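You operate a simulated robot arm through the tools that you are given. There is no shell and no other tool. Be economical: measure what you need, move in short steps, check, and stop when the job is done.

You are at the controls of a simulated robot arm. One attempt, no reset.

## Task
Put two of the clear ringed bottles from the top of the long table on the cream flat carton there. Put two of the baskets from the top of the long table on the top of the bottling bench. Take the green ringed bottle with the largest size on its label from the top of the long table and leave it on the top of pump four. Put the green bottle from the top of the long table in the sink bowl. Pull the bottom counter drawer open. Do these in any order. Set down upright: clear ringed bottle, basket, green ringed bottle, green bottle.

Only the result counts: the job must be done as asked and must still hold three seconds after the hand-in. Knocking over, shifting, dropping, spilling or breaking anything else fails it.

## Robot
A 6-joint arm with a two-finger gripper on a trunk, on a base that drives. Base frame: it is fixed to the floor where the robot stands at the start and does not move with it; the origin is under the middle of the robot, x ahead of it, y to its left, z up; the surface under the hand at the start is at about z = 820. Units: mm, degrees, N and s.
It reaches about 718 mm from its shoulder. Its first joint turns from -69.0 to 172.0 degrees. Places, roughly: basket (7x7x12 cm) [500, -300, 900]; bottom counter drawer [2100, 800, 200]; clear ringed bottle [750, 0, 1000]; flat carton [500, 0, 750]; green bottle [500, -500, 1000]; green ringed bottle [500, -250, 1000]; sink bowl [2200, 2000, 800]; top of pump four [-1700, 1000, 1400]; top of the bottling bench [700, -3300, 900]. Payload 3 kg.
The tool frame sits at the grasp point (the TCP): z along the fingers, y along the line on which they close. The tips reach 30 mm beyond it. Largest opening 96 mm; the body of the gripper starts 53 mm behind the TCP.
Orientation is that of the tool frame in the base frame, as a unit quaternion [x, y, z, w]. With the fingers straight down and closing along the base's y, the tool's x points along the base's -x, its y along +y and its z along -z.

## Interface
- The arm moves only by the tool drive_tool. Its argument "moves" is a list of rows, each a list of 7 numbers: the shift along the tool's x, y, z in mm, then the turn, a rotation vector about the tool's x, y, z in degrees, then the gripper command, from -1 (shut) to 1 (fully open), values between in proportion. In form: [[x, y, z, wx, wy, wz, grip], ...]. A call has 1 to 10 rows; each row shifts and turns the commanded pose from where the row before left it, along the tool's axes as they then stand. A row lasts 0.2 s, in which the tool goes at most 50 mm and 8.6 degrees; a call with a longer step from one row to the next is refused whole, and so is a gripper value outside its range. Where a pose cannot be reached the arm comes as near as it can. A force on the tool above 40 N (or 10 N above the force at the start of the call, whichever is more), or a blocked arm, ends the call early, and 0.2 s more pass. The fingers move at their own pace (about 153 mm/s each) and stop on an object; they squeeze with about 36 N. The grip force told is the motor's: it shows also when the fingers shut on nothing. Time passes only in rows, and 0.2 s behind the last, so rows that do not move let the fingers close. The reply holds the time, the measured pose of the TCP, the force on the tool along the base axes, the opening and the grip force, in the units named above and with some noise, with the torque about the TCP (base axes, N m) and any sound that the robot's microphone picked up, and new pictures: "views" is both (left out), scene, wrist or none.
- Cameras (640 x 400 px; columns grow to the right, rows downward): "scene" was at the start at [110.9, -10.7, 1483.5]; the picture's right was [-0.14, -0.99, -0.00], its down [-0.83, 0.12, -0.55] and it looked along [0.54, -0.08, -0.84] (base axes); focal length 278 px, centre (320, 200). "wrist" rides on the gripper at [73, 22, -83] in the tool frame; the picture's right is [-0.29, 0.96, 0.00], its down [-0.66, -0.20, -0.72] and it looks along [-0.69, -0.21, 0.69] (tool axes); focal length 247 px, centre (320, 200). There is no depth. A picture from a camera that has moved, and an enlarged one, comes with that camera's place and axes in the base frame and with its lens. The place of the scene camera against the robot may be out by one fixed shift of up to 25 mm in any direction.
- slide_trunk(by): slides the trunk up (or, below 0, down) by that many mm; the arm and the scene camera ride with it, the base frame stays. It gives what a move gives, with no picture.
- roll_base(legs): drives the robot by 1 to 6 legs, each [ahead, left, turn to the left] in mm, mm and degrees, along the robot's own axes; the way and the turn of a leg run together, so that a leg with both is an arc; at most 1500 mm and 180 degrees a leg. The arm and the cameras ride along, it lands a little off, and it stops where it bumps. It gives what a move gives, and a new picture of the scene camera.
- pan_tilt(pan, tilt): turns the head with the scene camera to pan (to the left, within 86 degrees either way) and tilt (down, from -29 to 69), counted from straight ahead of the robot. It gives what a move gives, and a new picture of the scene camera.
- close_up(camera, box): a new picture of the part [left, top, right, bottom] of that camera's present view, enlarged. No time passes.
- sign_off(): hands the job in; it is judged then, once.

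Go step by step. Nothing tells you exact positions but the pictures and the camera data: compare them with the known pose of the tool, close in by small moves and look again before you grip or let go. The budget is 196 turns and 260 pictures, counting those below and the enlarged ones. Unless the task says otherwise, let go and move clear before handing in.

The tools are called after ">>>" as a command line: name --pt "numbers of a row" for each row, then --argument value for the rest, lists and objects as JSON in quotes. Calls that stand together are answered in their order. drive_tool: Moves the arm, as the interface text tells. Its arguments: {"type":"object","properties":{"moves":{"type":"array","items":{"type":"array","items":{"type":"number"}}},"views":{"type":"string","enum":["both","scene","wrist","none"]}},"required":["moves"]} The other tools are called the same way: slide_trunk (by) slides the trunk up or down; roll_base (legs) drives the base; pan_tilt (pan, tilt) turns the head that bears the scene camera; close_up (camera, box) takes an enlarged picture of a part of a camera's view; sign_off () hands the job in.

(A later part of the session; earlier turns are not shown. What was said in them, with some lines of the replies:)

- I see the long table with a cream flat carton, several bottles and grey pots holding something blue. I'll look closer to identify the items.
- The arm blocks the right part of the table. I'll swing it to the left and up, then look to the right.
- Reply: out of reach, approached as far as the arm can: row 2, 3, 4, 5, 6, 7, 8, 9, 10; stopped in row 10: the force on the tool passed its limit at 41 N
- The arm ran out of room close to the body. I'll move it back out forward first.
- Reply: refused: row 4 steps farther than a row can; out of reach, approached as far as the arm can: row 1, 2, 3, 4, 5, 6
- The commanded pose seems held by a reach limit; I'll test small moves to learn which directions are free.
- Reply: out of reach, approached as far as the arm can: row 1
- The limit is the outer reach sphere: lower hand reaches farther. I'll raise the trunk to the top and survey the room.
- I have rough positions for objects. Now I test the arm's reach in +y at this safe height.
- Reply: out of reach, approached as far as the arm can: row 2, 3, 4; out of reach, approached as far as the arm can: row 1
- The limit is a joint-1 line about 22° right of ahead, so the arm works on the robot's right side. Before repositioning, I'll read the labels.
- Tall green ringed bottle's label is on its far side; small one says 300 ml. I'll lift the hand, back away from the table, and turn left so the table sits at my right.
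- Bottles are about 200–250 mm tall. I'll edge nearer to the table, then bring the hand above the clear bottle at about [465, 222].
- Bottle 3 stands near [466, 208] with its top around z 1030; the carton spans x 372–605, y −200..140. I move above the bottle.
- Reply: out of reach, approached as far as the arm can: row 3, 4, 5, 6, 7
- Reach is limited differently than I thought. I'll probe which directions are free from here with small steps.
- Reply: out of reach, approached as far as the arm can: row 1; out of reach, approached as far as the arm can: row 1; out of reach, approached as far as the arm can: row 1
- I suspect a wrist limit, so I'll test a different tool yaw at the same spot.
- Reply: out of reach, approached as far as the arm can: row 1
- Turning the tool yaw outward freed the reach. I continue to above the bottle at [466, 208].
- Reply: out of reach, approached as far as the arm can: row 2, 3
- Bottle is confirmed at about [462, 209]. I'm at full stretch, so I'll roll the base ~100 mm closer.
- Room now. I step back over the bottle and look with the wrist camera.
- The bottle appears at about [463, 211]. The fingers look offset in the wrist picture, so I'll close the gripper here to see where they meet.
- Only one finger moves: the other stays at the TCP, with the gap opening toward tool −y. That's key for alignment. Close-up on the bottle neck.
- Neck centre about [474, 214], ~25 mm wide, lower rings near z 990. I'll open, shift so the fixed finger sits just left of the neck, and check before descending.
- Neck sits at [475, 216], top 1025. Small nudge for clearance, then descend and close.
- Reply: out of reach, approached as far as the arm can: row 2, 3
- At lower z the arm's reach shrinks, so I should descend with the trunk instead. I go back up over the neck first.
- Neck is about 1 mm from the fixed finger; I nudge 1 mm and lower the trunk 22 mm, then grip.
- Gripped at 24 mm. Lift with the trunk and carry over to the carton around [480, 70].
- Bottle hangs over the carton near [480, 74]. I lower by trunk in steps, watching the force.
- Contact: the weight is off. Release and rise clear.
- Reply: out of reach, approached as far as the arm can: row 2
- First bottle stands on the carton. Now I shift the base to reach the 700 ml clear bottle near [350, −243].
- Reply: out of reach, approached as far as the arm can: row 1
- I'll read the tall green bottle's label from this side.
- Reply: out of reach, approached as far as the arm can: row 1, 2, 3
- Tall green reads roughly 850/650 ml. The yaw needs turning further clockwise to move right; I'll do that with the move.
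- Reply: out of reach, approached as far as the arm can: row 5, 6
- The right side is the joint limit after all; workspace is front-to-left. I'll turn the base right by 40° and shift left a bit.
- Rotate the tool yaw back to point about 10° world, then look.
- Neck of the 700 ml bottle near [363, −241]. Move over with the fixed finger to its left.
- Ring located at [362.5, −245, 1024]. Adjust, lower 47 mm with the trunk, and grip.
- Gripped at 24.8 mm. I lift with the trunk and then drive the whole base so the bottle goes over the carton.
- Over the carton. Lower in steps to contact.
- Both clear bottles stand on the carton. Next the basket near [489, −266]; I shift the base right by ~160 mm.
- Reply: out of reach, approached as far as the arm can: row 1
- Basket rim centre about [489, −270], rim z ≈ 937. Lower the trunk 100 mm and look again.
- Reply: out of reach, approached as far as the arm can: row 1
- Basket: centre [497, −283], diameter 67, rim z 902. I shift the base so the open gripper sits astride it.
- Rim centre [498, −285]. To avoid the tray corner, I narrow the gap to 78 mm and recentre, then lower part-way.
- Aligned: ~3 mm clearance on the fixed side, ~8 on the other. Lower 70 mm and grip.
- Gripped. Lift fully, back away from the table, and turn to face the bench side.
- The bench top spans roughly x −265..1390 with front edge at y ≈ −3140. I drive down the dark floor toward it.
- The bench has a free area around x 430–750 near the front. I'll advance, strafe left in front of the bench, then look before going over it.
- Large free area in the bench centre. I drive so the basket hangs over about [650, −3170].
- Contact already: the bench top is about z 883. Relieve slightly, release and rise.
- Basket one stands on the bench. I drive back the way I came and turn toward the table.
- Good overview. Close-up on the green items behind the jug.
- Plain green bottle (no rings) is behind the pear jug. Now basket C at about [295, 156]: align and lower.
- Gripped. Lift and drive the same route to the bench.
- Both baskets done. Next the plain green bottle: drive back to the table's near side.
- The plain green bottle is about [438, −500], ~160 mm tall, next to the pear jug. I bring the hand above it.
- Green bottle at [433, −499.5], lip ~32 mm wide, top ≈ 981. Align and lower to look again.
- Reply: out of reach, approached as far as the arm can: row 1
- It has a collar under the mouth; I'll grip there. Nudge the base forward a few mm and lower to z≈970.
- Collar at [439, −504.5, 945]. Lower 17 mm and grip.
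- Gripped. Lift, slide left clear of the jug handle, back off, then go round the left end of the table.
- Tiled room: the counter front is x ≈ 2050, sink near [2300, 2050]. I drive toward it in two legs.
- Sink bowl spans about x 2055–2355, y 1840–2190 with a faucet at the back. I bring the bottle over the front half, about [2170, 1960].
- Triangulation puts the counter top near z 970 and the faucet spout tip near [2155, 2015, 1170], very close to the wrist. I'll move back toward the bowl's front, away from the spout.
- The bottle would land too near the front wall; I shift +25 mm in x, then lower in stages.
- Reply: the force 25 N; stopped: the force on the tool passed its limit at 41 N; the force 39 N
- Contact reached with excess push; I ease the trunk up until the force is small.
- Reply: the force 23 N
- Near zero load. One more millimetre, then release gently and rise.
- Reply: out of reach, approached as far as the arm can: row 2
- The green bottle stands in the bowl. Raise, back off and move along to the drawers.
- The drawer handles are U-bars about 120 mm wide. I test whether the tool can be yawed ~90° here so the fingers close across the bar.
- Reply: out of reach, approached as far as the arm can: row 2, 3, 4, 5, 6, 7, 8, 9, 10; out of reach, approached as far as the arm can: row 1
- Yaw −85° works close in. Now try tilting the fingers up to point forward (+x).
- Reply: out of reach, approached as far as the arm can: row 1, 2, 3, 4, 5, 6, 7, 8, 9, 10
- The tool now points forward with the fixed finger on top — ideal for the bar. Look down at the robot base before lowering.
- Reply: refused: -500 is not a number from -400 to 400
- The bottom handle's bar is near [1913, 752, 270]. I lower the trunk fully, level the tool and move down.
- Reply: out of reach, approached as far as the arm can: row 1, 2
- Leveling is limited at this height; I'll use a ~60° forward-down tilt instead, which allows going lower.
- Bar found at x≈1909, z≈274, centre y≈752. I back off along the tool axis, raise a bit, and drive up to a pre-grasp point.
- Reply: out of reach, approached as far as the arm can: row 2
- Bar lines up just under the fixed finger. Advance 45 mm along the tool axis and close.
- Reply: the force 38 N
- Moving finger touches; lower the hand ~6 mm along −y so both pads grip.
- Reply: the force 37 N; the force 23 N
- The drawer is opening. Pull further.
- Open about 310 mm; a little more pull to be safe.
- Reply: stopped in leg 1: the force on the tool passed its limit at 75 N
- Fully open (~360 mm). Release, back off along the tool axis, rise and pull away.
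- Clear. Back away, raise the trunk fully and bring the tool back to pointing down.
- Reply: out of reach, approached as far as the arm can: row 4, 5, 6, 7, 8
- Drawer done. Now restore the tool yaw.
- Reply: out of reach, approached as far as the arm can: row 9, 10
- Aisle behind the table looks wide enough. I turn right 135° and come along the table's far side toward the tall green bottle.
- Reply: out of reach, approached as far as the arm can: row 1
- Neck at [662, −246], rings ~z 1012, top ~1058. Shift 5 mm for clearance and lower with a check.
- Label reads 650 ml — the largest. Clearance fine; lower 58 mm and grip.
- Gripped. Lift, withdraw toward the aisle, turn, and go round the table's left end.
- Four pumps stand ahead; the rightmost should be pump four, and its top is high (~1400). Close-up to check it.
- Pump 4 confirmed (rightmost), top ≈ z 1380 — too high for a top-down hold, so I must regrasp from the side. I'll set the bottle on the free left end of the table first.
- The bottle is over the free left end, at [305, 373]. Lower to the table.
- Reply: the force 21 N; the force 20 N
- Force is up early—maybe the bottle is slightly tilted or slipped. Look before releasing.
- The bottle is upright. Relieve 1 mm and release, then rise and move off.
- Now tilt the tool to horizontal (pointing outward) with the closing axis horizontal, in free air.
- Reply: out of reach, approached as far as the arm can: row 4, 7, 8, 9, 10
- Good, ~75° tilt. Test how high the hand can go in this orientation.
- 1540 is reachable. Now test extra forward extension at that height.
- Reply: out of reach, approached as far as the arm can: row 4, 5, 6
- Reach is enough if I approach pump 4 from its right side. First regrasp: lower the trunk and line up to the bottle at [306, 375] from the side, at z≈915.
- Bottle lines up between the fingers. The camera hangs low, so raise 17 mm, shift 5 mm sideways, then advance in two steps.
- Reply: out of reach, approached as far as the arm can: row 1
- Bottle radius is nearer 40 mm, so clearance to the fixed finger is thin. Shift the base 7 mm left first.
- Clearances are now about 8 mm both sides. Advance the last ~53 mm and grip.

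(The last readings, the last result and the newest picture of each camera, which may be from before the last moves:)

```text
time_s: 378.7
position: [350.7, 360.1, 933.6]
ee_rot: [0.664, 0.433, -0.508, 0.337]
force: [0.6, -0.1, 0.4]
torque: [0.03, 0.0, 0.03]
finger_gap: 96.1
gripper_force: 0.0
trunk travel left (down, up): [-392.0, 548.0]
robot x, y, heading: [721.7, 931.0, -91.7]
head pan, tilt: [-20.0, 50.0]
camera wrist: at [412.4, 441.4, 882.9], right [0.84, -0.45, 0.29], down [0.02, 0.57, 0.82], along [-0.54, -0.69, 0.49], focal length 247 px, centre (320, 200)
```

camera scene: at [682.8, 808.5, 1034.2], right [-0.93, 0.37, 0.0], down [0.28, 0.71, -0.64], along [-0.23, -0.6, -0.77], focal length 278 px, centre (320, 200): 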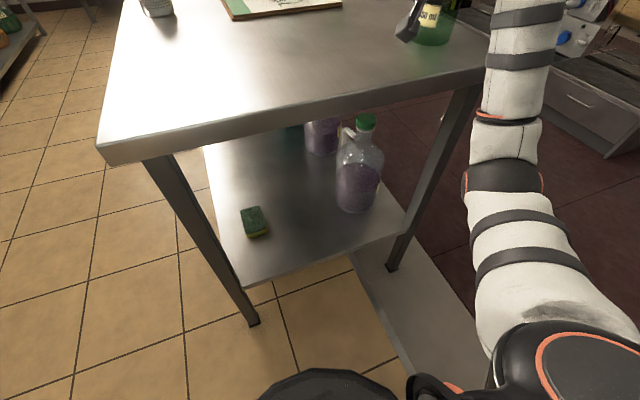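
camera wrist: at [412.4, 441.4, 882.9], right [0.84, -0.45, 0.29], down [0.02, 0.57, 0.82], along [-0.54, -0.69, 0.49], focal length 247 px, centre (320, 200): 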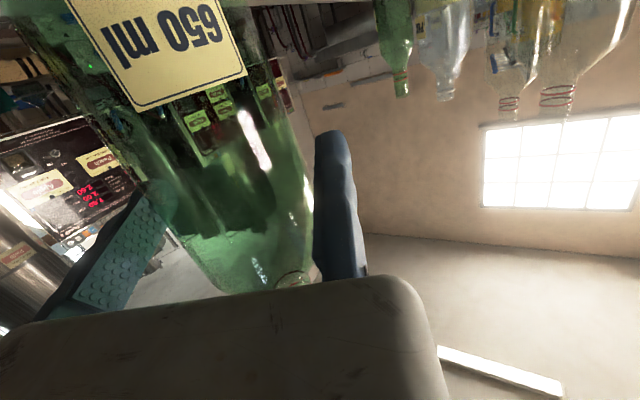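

The bottle is between the fingers. Bring the fixed pad close (6 mm), then close.

>>> drive_tool --pt "0 -3 0 0 0 0 1" --pt "0 -3 0 0 0 0 1" --pt "0 0 0 0 0 0 0.75" --pt "0 0 0 0 0 0 -1" --pt "0 0 0 0 0 0 -1" --pt "0 0 0 0 0 0 -1" --views "wrist"

```text
time_s: 380.1
position: [345.9, 361.9, 932.4]
ee_rot: [0.665, 0.433, -0.507, 0.336]
force: [-0.8, 0.7, 0.3]
torque: [0.06, 0.01, -0.02]
finger_gap: 72.7
gripper_force: 35.9
trunk travel left (down, up): [-392.0, 548.0]
robot x, y, heading: [718.2, 931.1, -91.5]
head pan, tilt: [-20.0, 50.0]
camera wrist: at [406.8, 444.0, 882.8], right [0.84, -0.45, 0.29], down [0.02, 0.57, 0.82], along [-0.54, -0.69, 0.49], focal length 247 px, centre (320, 200)
```

wrist: 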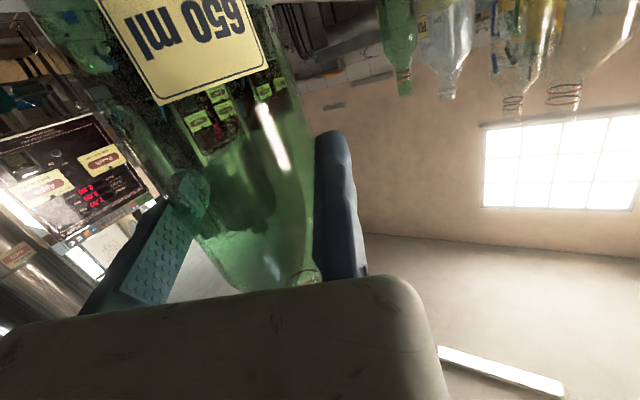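

Gripped firmly. Lift 40 mm and check.

>>> slide_trunk --by 40

>>> drive_tool --pt "0 0 0 0 0 0 -1" --views "wrist"

```text
time_s: 381.0
position: [345.0, 360.9, 972.1]
ee_rot: [0.665, 0.432, -0.508, 0.336]
force: [-0.2, -0.2, -3.7]
torque: [0.01, -0.15, 0.03]
finger_gap: 72.5
gripper_force: 36.0
trunk travel left (down, up): [-432.0, 508.0]
robot x, y, heading: [721.2, 930.1, -91.7]
head pan, tilt: [-20.0, 50.0]
```

```text
time_s: 381.4
position: [345.1, 360.2, 972.3]
ee_rot: [0.665, 0.433, -0.508, 0.336]
force: [-0.5, 0.2, -3.8]
torque: [0.01, -0.16, 0.03]
finger_gap: 72.7
gripper_force: 35.8
trunk travel left (down, up): [-432.0, 508.0]
robot x, y, heading: [723.6, 927.4, -91.5]
head pan, tilt: [-20.0, 50.0]
camera wrist: at [406.7, 443.5, 922.4], right [0.84, -0.45, 0.29], down [0.02, 0.57, 0.82], along [-0.54, -0.69, 0.49], focal length 247 px, centre (320, 200)
```

wrist: 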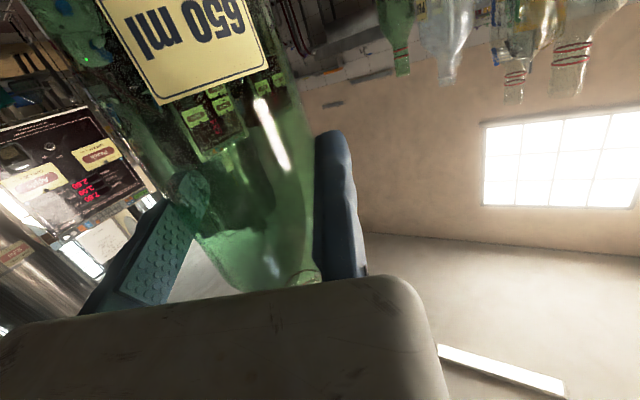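

Stable. Raise the trunk fully, back off, and drive to the right side of pump 4.

>>> slide_trunk --by 400

>>> slide_trunk --by 108

>>> roll_base --legs '[[-300, 0, 0], [-374, -1010, 0], [-254, -627, 0]]'

>>> pan_tilt --pan -35 --tilt 25

```text
time_s: 385.2
position: [345.9, 360.9, 1371.5]
ee_rot: [0.665, 0.433, -0.508, 0.336]
force: [0.6, -0.7, -3.5]
torque: [-0.04, -0.11, 0.0]
finger_gap: 72.6
gripper_force: 36.0
trunk travel left (down, up): [-832.0, 108.0]
robot x, y, heading: [723.0, 932.1, -91.4]
head pan, tilt: [-20.0, 50.0]
```

```text
time_s: 386.6
position: [344.2, 360.9, 1480.4]
ee_rot: [0.664, 0.434, -0.508, 0.337]
force: [1.2, 0.0, -3.6]
torque: [0.0, -0.12, 0.01]
finger_gap: 72.4
gripper_force: 36.1
trunk travel left (down, up): [-940.0, 0.0]
robot x, y, heading: [715.0, 932.8, -91.3]
head pan, tilt: [-20.0, 50.0]
```

```text
time_s: 397.1
position: [-1268.9, 1319.4, 1480.4]
ee_rot: [0.663, 0.436, -0.506, 0.338]
force: [0.4, -0.5, -3.7]
torque: [0.0, -0.15, 0.02]
finger_gap: 72.7
gripper_force: 35.9
trunk travel left (down, up): [-940.0, 0.0]
robot x, y, heading: [-900.3, 1894.0, -91.3]
head pan, tilt: [-20.0, 50.0]
camera scene: at [-934.9, 1769.3, 1582.2], right [-0.93, 0.36, 0.0], down [0.27, 0.72, -0.64], along [-0.23, -0.6, -0.77], focal length 278 px, centre (320, 200)
```

scene: 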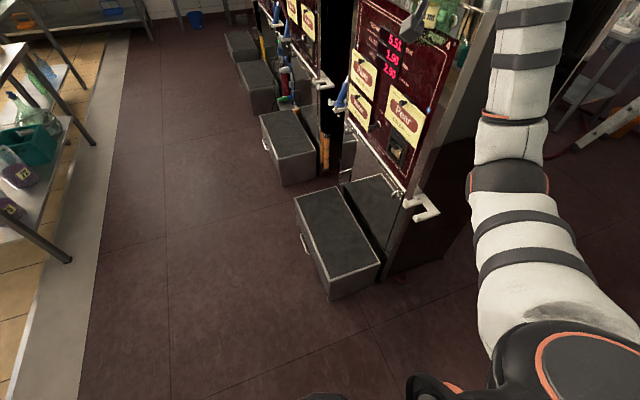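

```text
time_s: 398.0
position: [-1270.6, 1321.1, 1479.8]
ee_rot: [0.663, 0.435, -0.507, 0.338]
force: [0.4, 0.3, -4.2]
torque: [0.01, -0.14, -0.01]
finger_gap: 72.4
gripper_force: 35.8
trunk travel left (down, up): [-940.0, 0.0]
robot x, y, heading: [-896.6, 1891.4, -91.1]
head pan, tilt: [-35.0, 25.0]
camera scene: at [-962.6, 1767.1, 1619.6], right [-0.81, 0.59, 0.0], down [0.25, 0.34, -0.91], along [-0.53, -0.73, -0.42], focal length 278 px, centre (320, 200)
```

scene: 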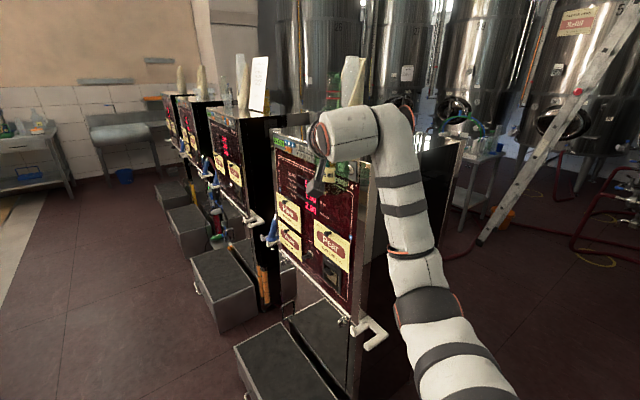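

Pump 4's top: right-front corner ≈ [−1558, 1245], z ≈ 1382. The bottle base is at 1368, so I retract the arm a bit and raise it ~55 mm.

>>> drive_tool --pt "-4.5 -5.5 -36.8 0 0 0 -1" --pt "-4.5 -5.5 -36.8 0 0 0 -1" --pt "-4.5 -5.5 -36.8 0 0 0 -1" --pt "-4.5 -5.5 -36.8 0 0 0 -1" --pt "-25 0 -6.5 0 0 0 -1" --views "scene"

```text
time_s: 399.2
position: [-1235.8, 1455.2, 1559.6]
ee_rot: [0.663, 0.436, -0.506, 0.338]
force: [0.1, 0.0, -3.6]
torque: [-0.01, -0.1, -0.02]
finger_gap: 72.5
gripper_force: 36.3
trunk travel left (down, up): [-940.0, 0.0]
robot x, y, heading: [-896.4, 1891.1, -90.9]
head pan, tilt: [-35.0, 25.0]
camera scene: at [-960.9, 1766.1, 1619.6], right [-0.81, 0.59, 0.0], down [0.25, 0.34, -0.91], along [-0.53, -0.73, -0.42], focal length 278 px, centre (320, 200)
```

scene: 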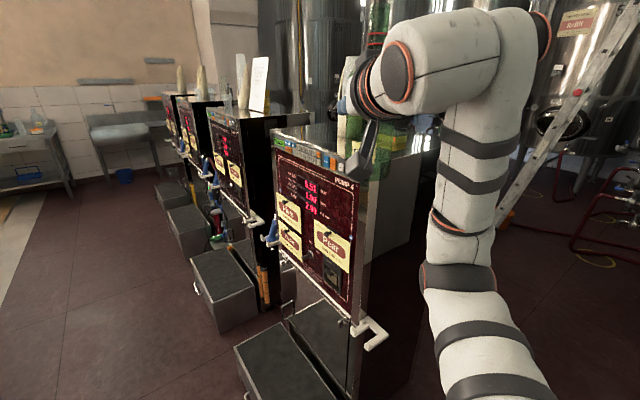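

>>> close_up --camera "scene" --box '[260, 40, 460, 220]'

```text
2.22 times, centred on (360, 130) of scene
camera zoom: at [-960.9, 1766.1, 1619.6], right [-0.81, 0.59, 0.0], down [0.25, 0.34, -0.91], along [-0.53, -0.73, -0.42], focal length 617 px, centre (231, 356)
```

zoom: 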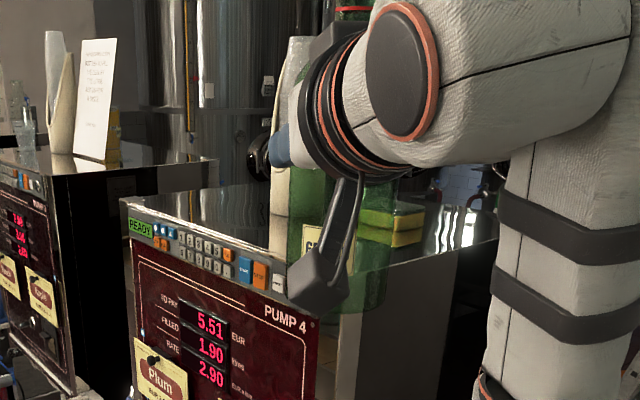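

Top spans x −1856..−1526, right edge y ≈1235, z ≈1382; a sponge sits near [−1655, 1140]. I'll place in the free right-back area, about [−1795, 1165]. First move alongside.

>>> roll_base --legs '[[8, -526, 0]]'

>>> close_up --camera "scene" --box '[120, 60, 440, 260]'

```text
time_s: 402.2
position: [-1760.7, 1459.1, 1560.6]
ee_rot: [0.663, 0.434, -0.508, 0.337]
force: [0.2, 0.6, -3.6]
torque: [-0.04, -0.14, -0.01]
finger_gap: 72.6
gripper_force: 36.1
trunk travel left (down, up): [-940.0, 0.0]
robot x, y, heading: [-1423.1, 1893.4, -91.3]
head pan, tilt: [-35.0, 25.0]
camera scene: at [-1485.3, 1769.9, 1619.8], right [-0.81, 0.59, 0.0], down [0.25, 0.34, -0.91], along [-0.54, -0.73, -0.42], focal length 278 px, centre (320, 200)
```

scene: 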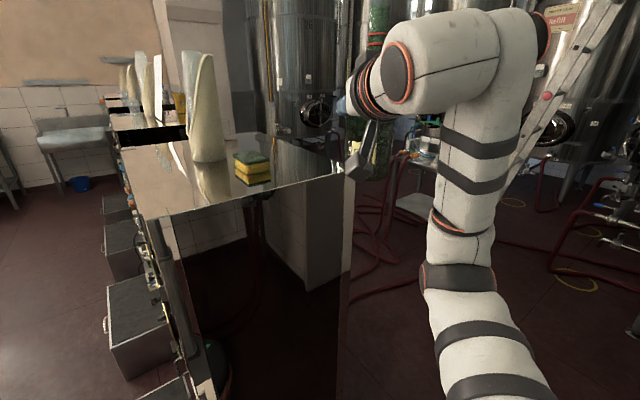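

```text
2.00 times, centred on (280, 160) of scene
camera zoom: at [-1485.3, 1769.9, 1619.8], right [-0.81, 0.59, 0.0], down [0.25, 0.34, -0.91], along [-0.54, -0.73, -0.42], focal length 555 px, centre (400, 280)
```

zoom: 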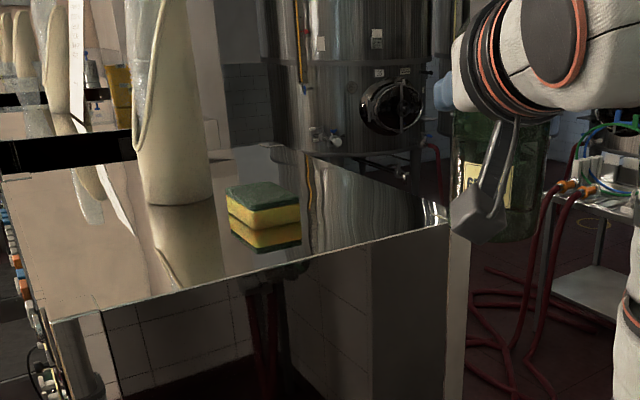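

Clearer now: the top spans x ≈ −1944..−1492, right edge y ≈1250; sponge at [−1757, 1105], holder at [−1695, 937]. The front-right area is free; target [−1605, 1160].

>>> roll_base --legs '[[-4, 189, 0], [313, 7, 0]]'

>>> pan_tilt --pan -25 --tilt 30

```text
time_s: 405.5
position: [-1575.9, 1145.6, 1559.4]
ee_rot: [0.663, 0.434, -0.507, 0.338]
force: [0.3, 0.4, -4.2]
torque: [-0.05, -0.07, 0.0]
finger_gap: 72.4
gripper_force: 36.3
trunk travel left (down, up): [-940.0, 0.0]
robot x, y, heading: [-1230.7, 1584.5, -91.3]
head pan, tilt: [-35.0, 25.0]
camera scene: at [-1299.3, 1457.0, 1619.7], right [-0.81, 0.59, 0.0], down [0.25, 0.34, -0.91], along [-0.54, -0.73, -0.42], focal length 278 px, centre (320, 200)
```

scene: 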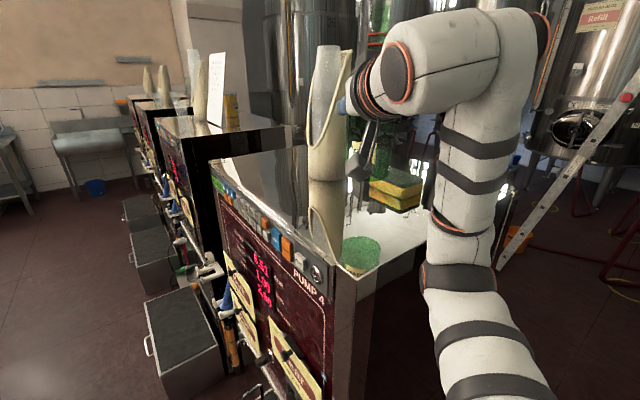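

```text
time_s: 406.2
position: [-1575.1, 1145.7, 1560.4]
ee_rot: [0.665, 0.433, -0.507, 0.336]
force: [-0.1, -0.5, -3.1]
torque: [-0.04, -0.12, 0.0]
finger_gap: 72.8
gripper_force: 36.3
trunk travel left (down, up): [-940.0, 0.0]
robot x, y, heading: [-1233.7, 1585.9, -91.5]
head pan, tilt: [-25.0, 30.0]
camera scene: at [-1284.5, 1450.1, 1611.7], right [-0.9, 0.44, 0.0], down [0.22, 0.45, -0.87], along [-0.38, -0.78, -0.5], focal length 278 px, centre (320, 200)
```

scene: 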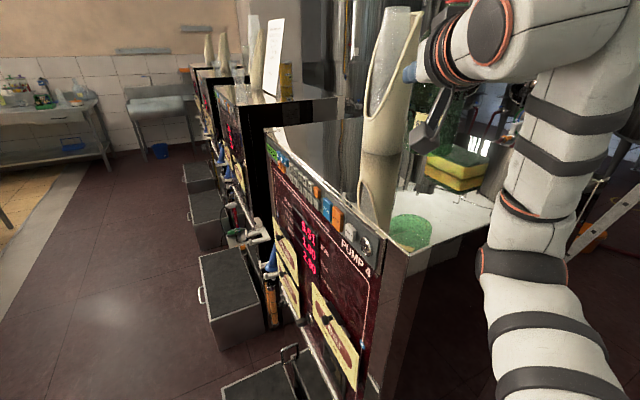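

The mirror reflection confirms the bottle is over [−1605, 1161] and top z ≈1382. Lower to it.

>>> slide_trunk --by -52

>>> slide_trunk --by -4

>>> close_up --camera "scene" --box '[340, 60, 540, 280]'

```text
time_s: 407.1
position: [-1574.2, 1147.0, 1508.8]
ee_rot: [0.664, 0.433, -0.508, 0.337]
force: [-0.1, -0.3, -3.9]
torque: [-0.01, -0.13, 0.02]
finger_gap: 72.7
gripper_force: 35.9
trunk travel left (down, up): [-888.0, 52.0]
robot x, y, heading: [-1231.5, 1584.5, -91.5]
head pan, tilt: [-25.0, 30.0]
```

```text
time_s: 407.7
position: [-1574.7, 1146.9, 1504.0]
ee_rot: [0.665, 0.434, -0.507, 0.336]
force: [-0.1, -0.1, -3.7]
torque: [-0.02, -0.11, 0.0]
finger_gap: 72.7
gripper_force: 35.9
trunk travel left (down, up): [-884.0, 56.0]
robot x, y, heading: [-1233.9, 1582.3, -91.5]
head pan, tilt: [-25.0, 30.0]
```

```text
1.82 times, centred on (440, 170) of scene
camera zoom: at [-1284.6, 1450.2, 1555.7], right [-0.9, 0.44, 0.0], down [0.22, 0.45, -0.87], along [-0.38, -0.78, -0.5], focal length 505 px, centre (102, 254)
```

zoom: 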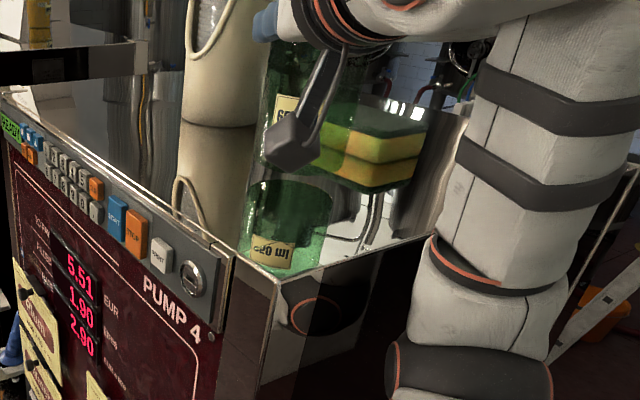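

>>> slide_trunk --by -4

>>> slide_trunk --by -3

```text
time_s: 408.2
position: [-1575.8, 1147.0, 1499.7]
ee_rot: [0.664, 0.434, -0.507, 0.337]
force: [-0.1, 0.4, -4.3]
torque: [-0.01, -0.09, 0.05]
finger_gap: 72.6
gripper_force: 35.7
trunk travel left (down, up): [-880.0, 60.0]
robot x, y, heading: [-1232.3, 1585.8, -91.3]
head pan, tilt: [-25.0, 30.0]
```

```text
time_s: 408.7
position: [-1574.6, 1146.2, 1497.8]
ee_rot: [0.665, 0.434, -0.507, 0.336]
force: [-0.8, 0.4, -4.1]
torque: [-0.01, -0.15, 0.01]
finger_gap: 72.7
gripper_force: 36.5
trunk travel left (down, up): [-877.0, 63.0]
robot x, y, heading: [-1234.4, 1584.2, -91.7]
head pan, tilt: [-25.0, 30.0]
```

>>> slide_trunk --by -3

>>> slide_trunk --by -2

>>> close_up --camera "scene" --box '[380, 60, 500, 220]'

```text
time_s: 409.2
position: [-1576.0, 1147.0, 1494.0]
ee_rot: [0.664, 0.434, -0.507, 0.337]
force: [0.3, -0.2, -2.8]
torque: [-0.02, -0.12, -0.01]
finger_gap: 72.8
gripper_force: 35.7
trunk travel left (down, up): [-874.0, 66.0]
robot x, y, heading: [-1235.1, 1580.9, -91.2]
head pan, tilt: [-25.0, 30.0]
```

```text
time_s: 409.8
position: [-1573.9, 1146.2, 1492.5]
ee_rot: [0.664, 0.434, -0.507, 0.337]
force: [-0.7, -0.4, -3.7]
torque: [-0.01, -0.14, 0.0]
finger_gap: 72.7
gripper_force: 36.4
trunk travel left (down, up): [-872.0, 68.0]
robot x, y, heading: [-1232.3, 1583.2, -91.2]
head pan, tilt: [-25.0, 30.0]
```

```text
2.50 times, centred on (440, 140) of scene
camera zoom: at [-1284.6, 1450.2, 1543.7], right [-0.9, 0.44, 0.0], down [0.22, 0.45, -0.87], along [-0.38, -0.78, -0.5], focal length 694 px, centre (20, 350)
```

zoom: 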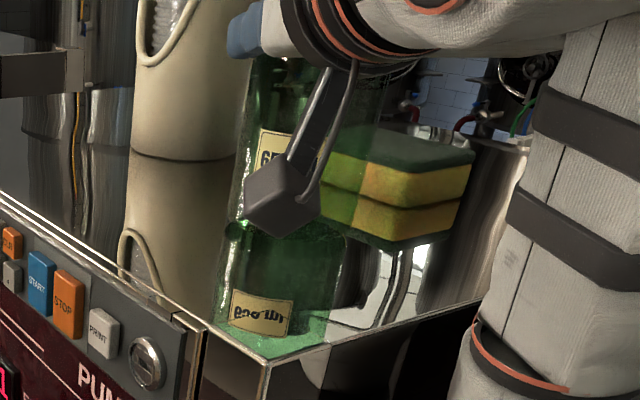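

>>> slide_trunk --by -2

>>> slide_trunk --by -2

```text
time_s: 410.3
position: [-1575.1, 1146.4, 1490.1]
ee_rot: [0.665, 0.434, -0.507, 0.337]
force: [1.1, 0.0, -4.0]
torque: [0.0, -0.16, -0.02]
finger_gap: 72.8
gripper_force: 36.0
trunk travel left (down, up): [-870.0, 70.0]
robot x, y, heading: [-1234.3, 1585.0, -91.4]
head pan, tilt: [-25.0, 30.0]
```

```text
time_s: 410.8
position: [-1574.7, 1146.8, 1490.8]
ee_rot: [0.663, 0.433, -0.509, 0.337]
force: [-3.4, -3.8, 9.8]
torque: [-0.01, 0.87, 0.24]
finger_gap: 72.5
gripper_force: 35.8
trunk travel left (down, up): [-868.0, 72.0]
robot x, y, heading: [-1234.9, 1582.7, -91.6]
head pan, tilt: [-25.0, 30.0]
```

Contact. Ease 1 mm, release, clear the fixed pad, then back straight out.

>>> slide_trunk --by 1

>>> drive_tool --pt "0 0 0 0 0 0 0.6" --pt "0 2 0 0 0 0 1" --pt "0 3 0 0 0 0 1" --pt "0 3 0 0 0 0 1" --views "wrist"

```text
time_s: 411.3
position: [-1574.6, 1146.6, 1489.8]
ee_rot: [0.664, 0.433, -0.508, 0.337]
force: [-2.6, -3.2, 8.9]
torque: [-0.11, 0.87, 0.28]
finger_gap: 72.4
gripper_force: 36.6
trunk travel left (down, up): [-869.0, 71.0]
robot x, y, heading: [-1233.1, 1583.3, -91.4]
head pan, tilt: [-25.0, 30.0]
```

```text
time_s: 412.3
position: [-1571.1, 1150.4, 1490.7]
ee_rot: [0.664, 0.432, -0.508, 0.339]
force: [-0.8, 0.3, -0.5]
torque: [0.01, -0.05, -0.01]
finger_gap: 95.8
gripper_force: 0.1
trunk travel left (down, up): [-869.0, 71.0]
robot x, y, heading: [-1231.3, 1586.7, -91.5]
head pan, tilt: [-25.0, 30.0]
camera wrist: at [-1509.2, 1232.2, 1441.2], right [0.84, -0.45, 0.29], down [0.02, 0.57, 0.82], along [-0.54, -0.69, 0.49], focal length 247 px, centre (320, 200)
```

wrist: 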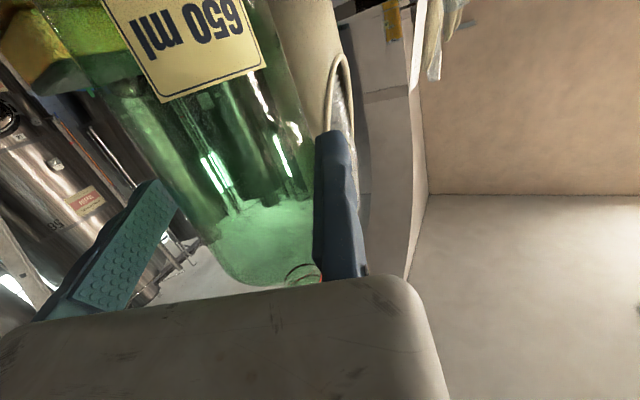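

Released; the bottle stands on the pump. Withdraw along the tool axis with a slight bias away from the bottle.

>>> roll_base --legs '[[-139, 63, 0]]'

>>> close_up --camera "scene" --box '[240, 40, 520, 260]'

```text
time_s: 413.7
position: [-1501.2, 1278.4, 1488.1]
ee_rot: [0.664, 0.433, -0.508, 0.337]
force: [-0.6, -0.3, -0.3]
torque: [-0.01, -0.01, -0.03]
finger_gap: 96.0
gripper_force: 0.1
trunk travel left (down, up): [-869.0, 71.0]
robot x, y, heading: [-1168.1, 1722.4, -91.3]
head pan, tilt: [-25.0, 30.0]
camera scene: at [-1219.2, 1586.1, 1540.5], right [-0.9, 0.44, 0.0], down [0.22, 0.45, -0.86], along [-0.38, -0.78, -0.5], focal length 278 px, centre (320, 200)
```

scene: 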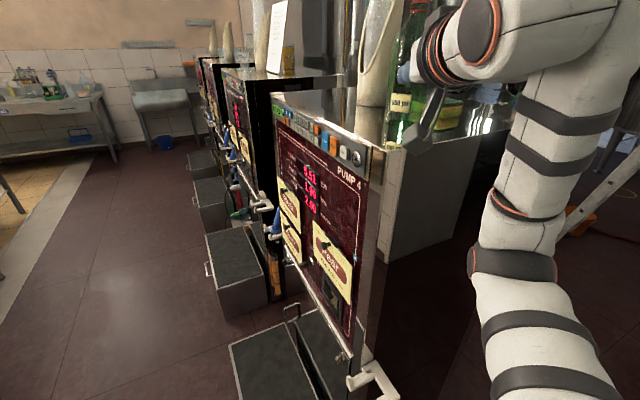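

```text
1.82 times, centred on (380, 150) of scene
camera zoom: at [-1219.2, 1586.1, 1540.5], right [-0.9, 0.44, 0.0], down [0.22, 0.45, -0.86], along [-0.38, -0.78, -0.5], focal length 505 px, centre (211, 291)
```

zoom: 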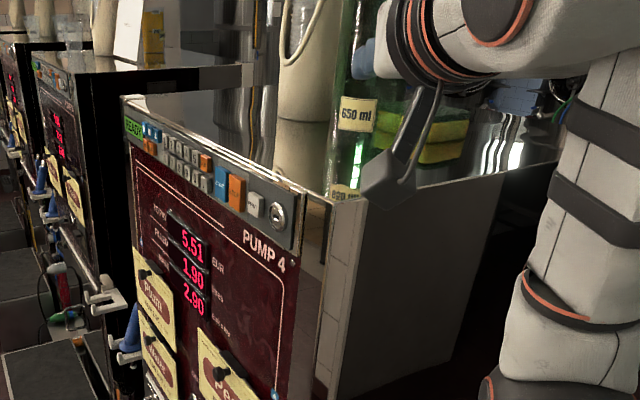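

Bottle is standing on pump four. Back farther away and verify.

>>> roll_base --legs '[[-150, 66, 0], [0, 500, 0]]'

>>> close_up --camera "scene" --box '[260, 40, 500, 240]'

```text
time_s: 417.7
position: [-938.7, 1420.5, 1490.6]
ee_rot: [0.665, 0.432, -0.508, 0.336]
force: [-0.8, 0.3, 0.3]
torque: [0.02, -0.03, -0.01]
finger_gap: 96.0
gripper_force: 0.1
trunk travel left (down, up): [-869.0, 71.0]
robot x, y, heading: [-603.3, 1857.3, -91.5]
head pan, tilt: [-25.0, 30.0]
camera scene: at [-654.9, 1725.7, 1540.8], right [-0.89, 0.45, 0.0], down [0.22, 0.45, -0.87], along [-0.39, -0.77, -0.5], focal length 278 px, centre (320, 200)
```

scene: 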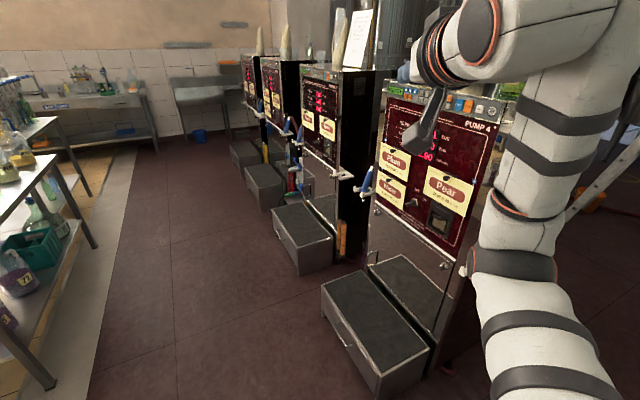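

```text
2.00 times, centred on (380, 140) of scene
camera zoom: at [-654.9, 1725.7, 1540.8], right [-0.89, 0.45, 0.0], down [0.22, 0.45, -0.87], along [-0.39, -0.77, -0.5], focal length 555 px, centre (200, 320)
```

zoom: 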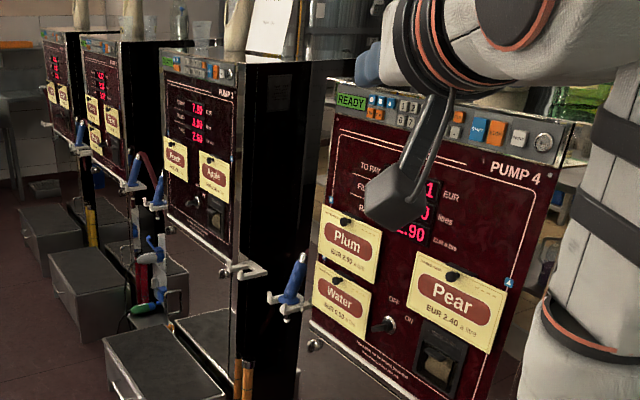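

All items are placed: two clear bottles on the carton, two baskets on the bench, the 650 ml green ringed bottle on pump four and the green bottle in the sink. The drawer is open and the hand is clear, so I hand in.

>>> sign_off

```text
The job is handed in.
```

I carried out all five tasks and handed the job in; no verdict on it came back.

- **Clear ringed bottles:** two of them stand upright on the cream flat carton.
- **Baskets:** two stand upright on the bottling bench, in the free middle part.
- **Green ringed bottle:** the 650 ml one, the largest label I could read, stands on the front-right part of the top of pump four. It had to be set down briefly on the left end of the long table, because the pump top was too high for the first grip.
- **Green bottle:** it stands upright in the sink bowl. I pressed it down harder than intended on contact and eased off before letting go.
- **Bottom counter drawer:** it is pulled out fully, about 360 mm.

I saw nothing else knocked over or moved, though I did not go back for a last look at the table, bench and sink before handing in.
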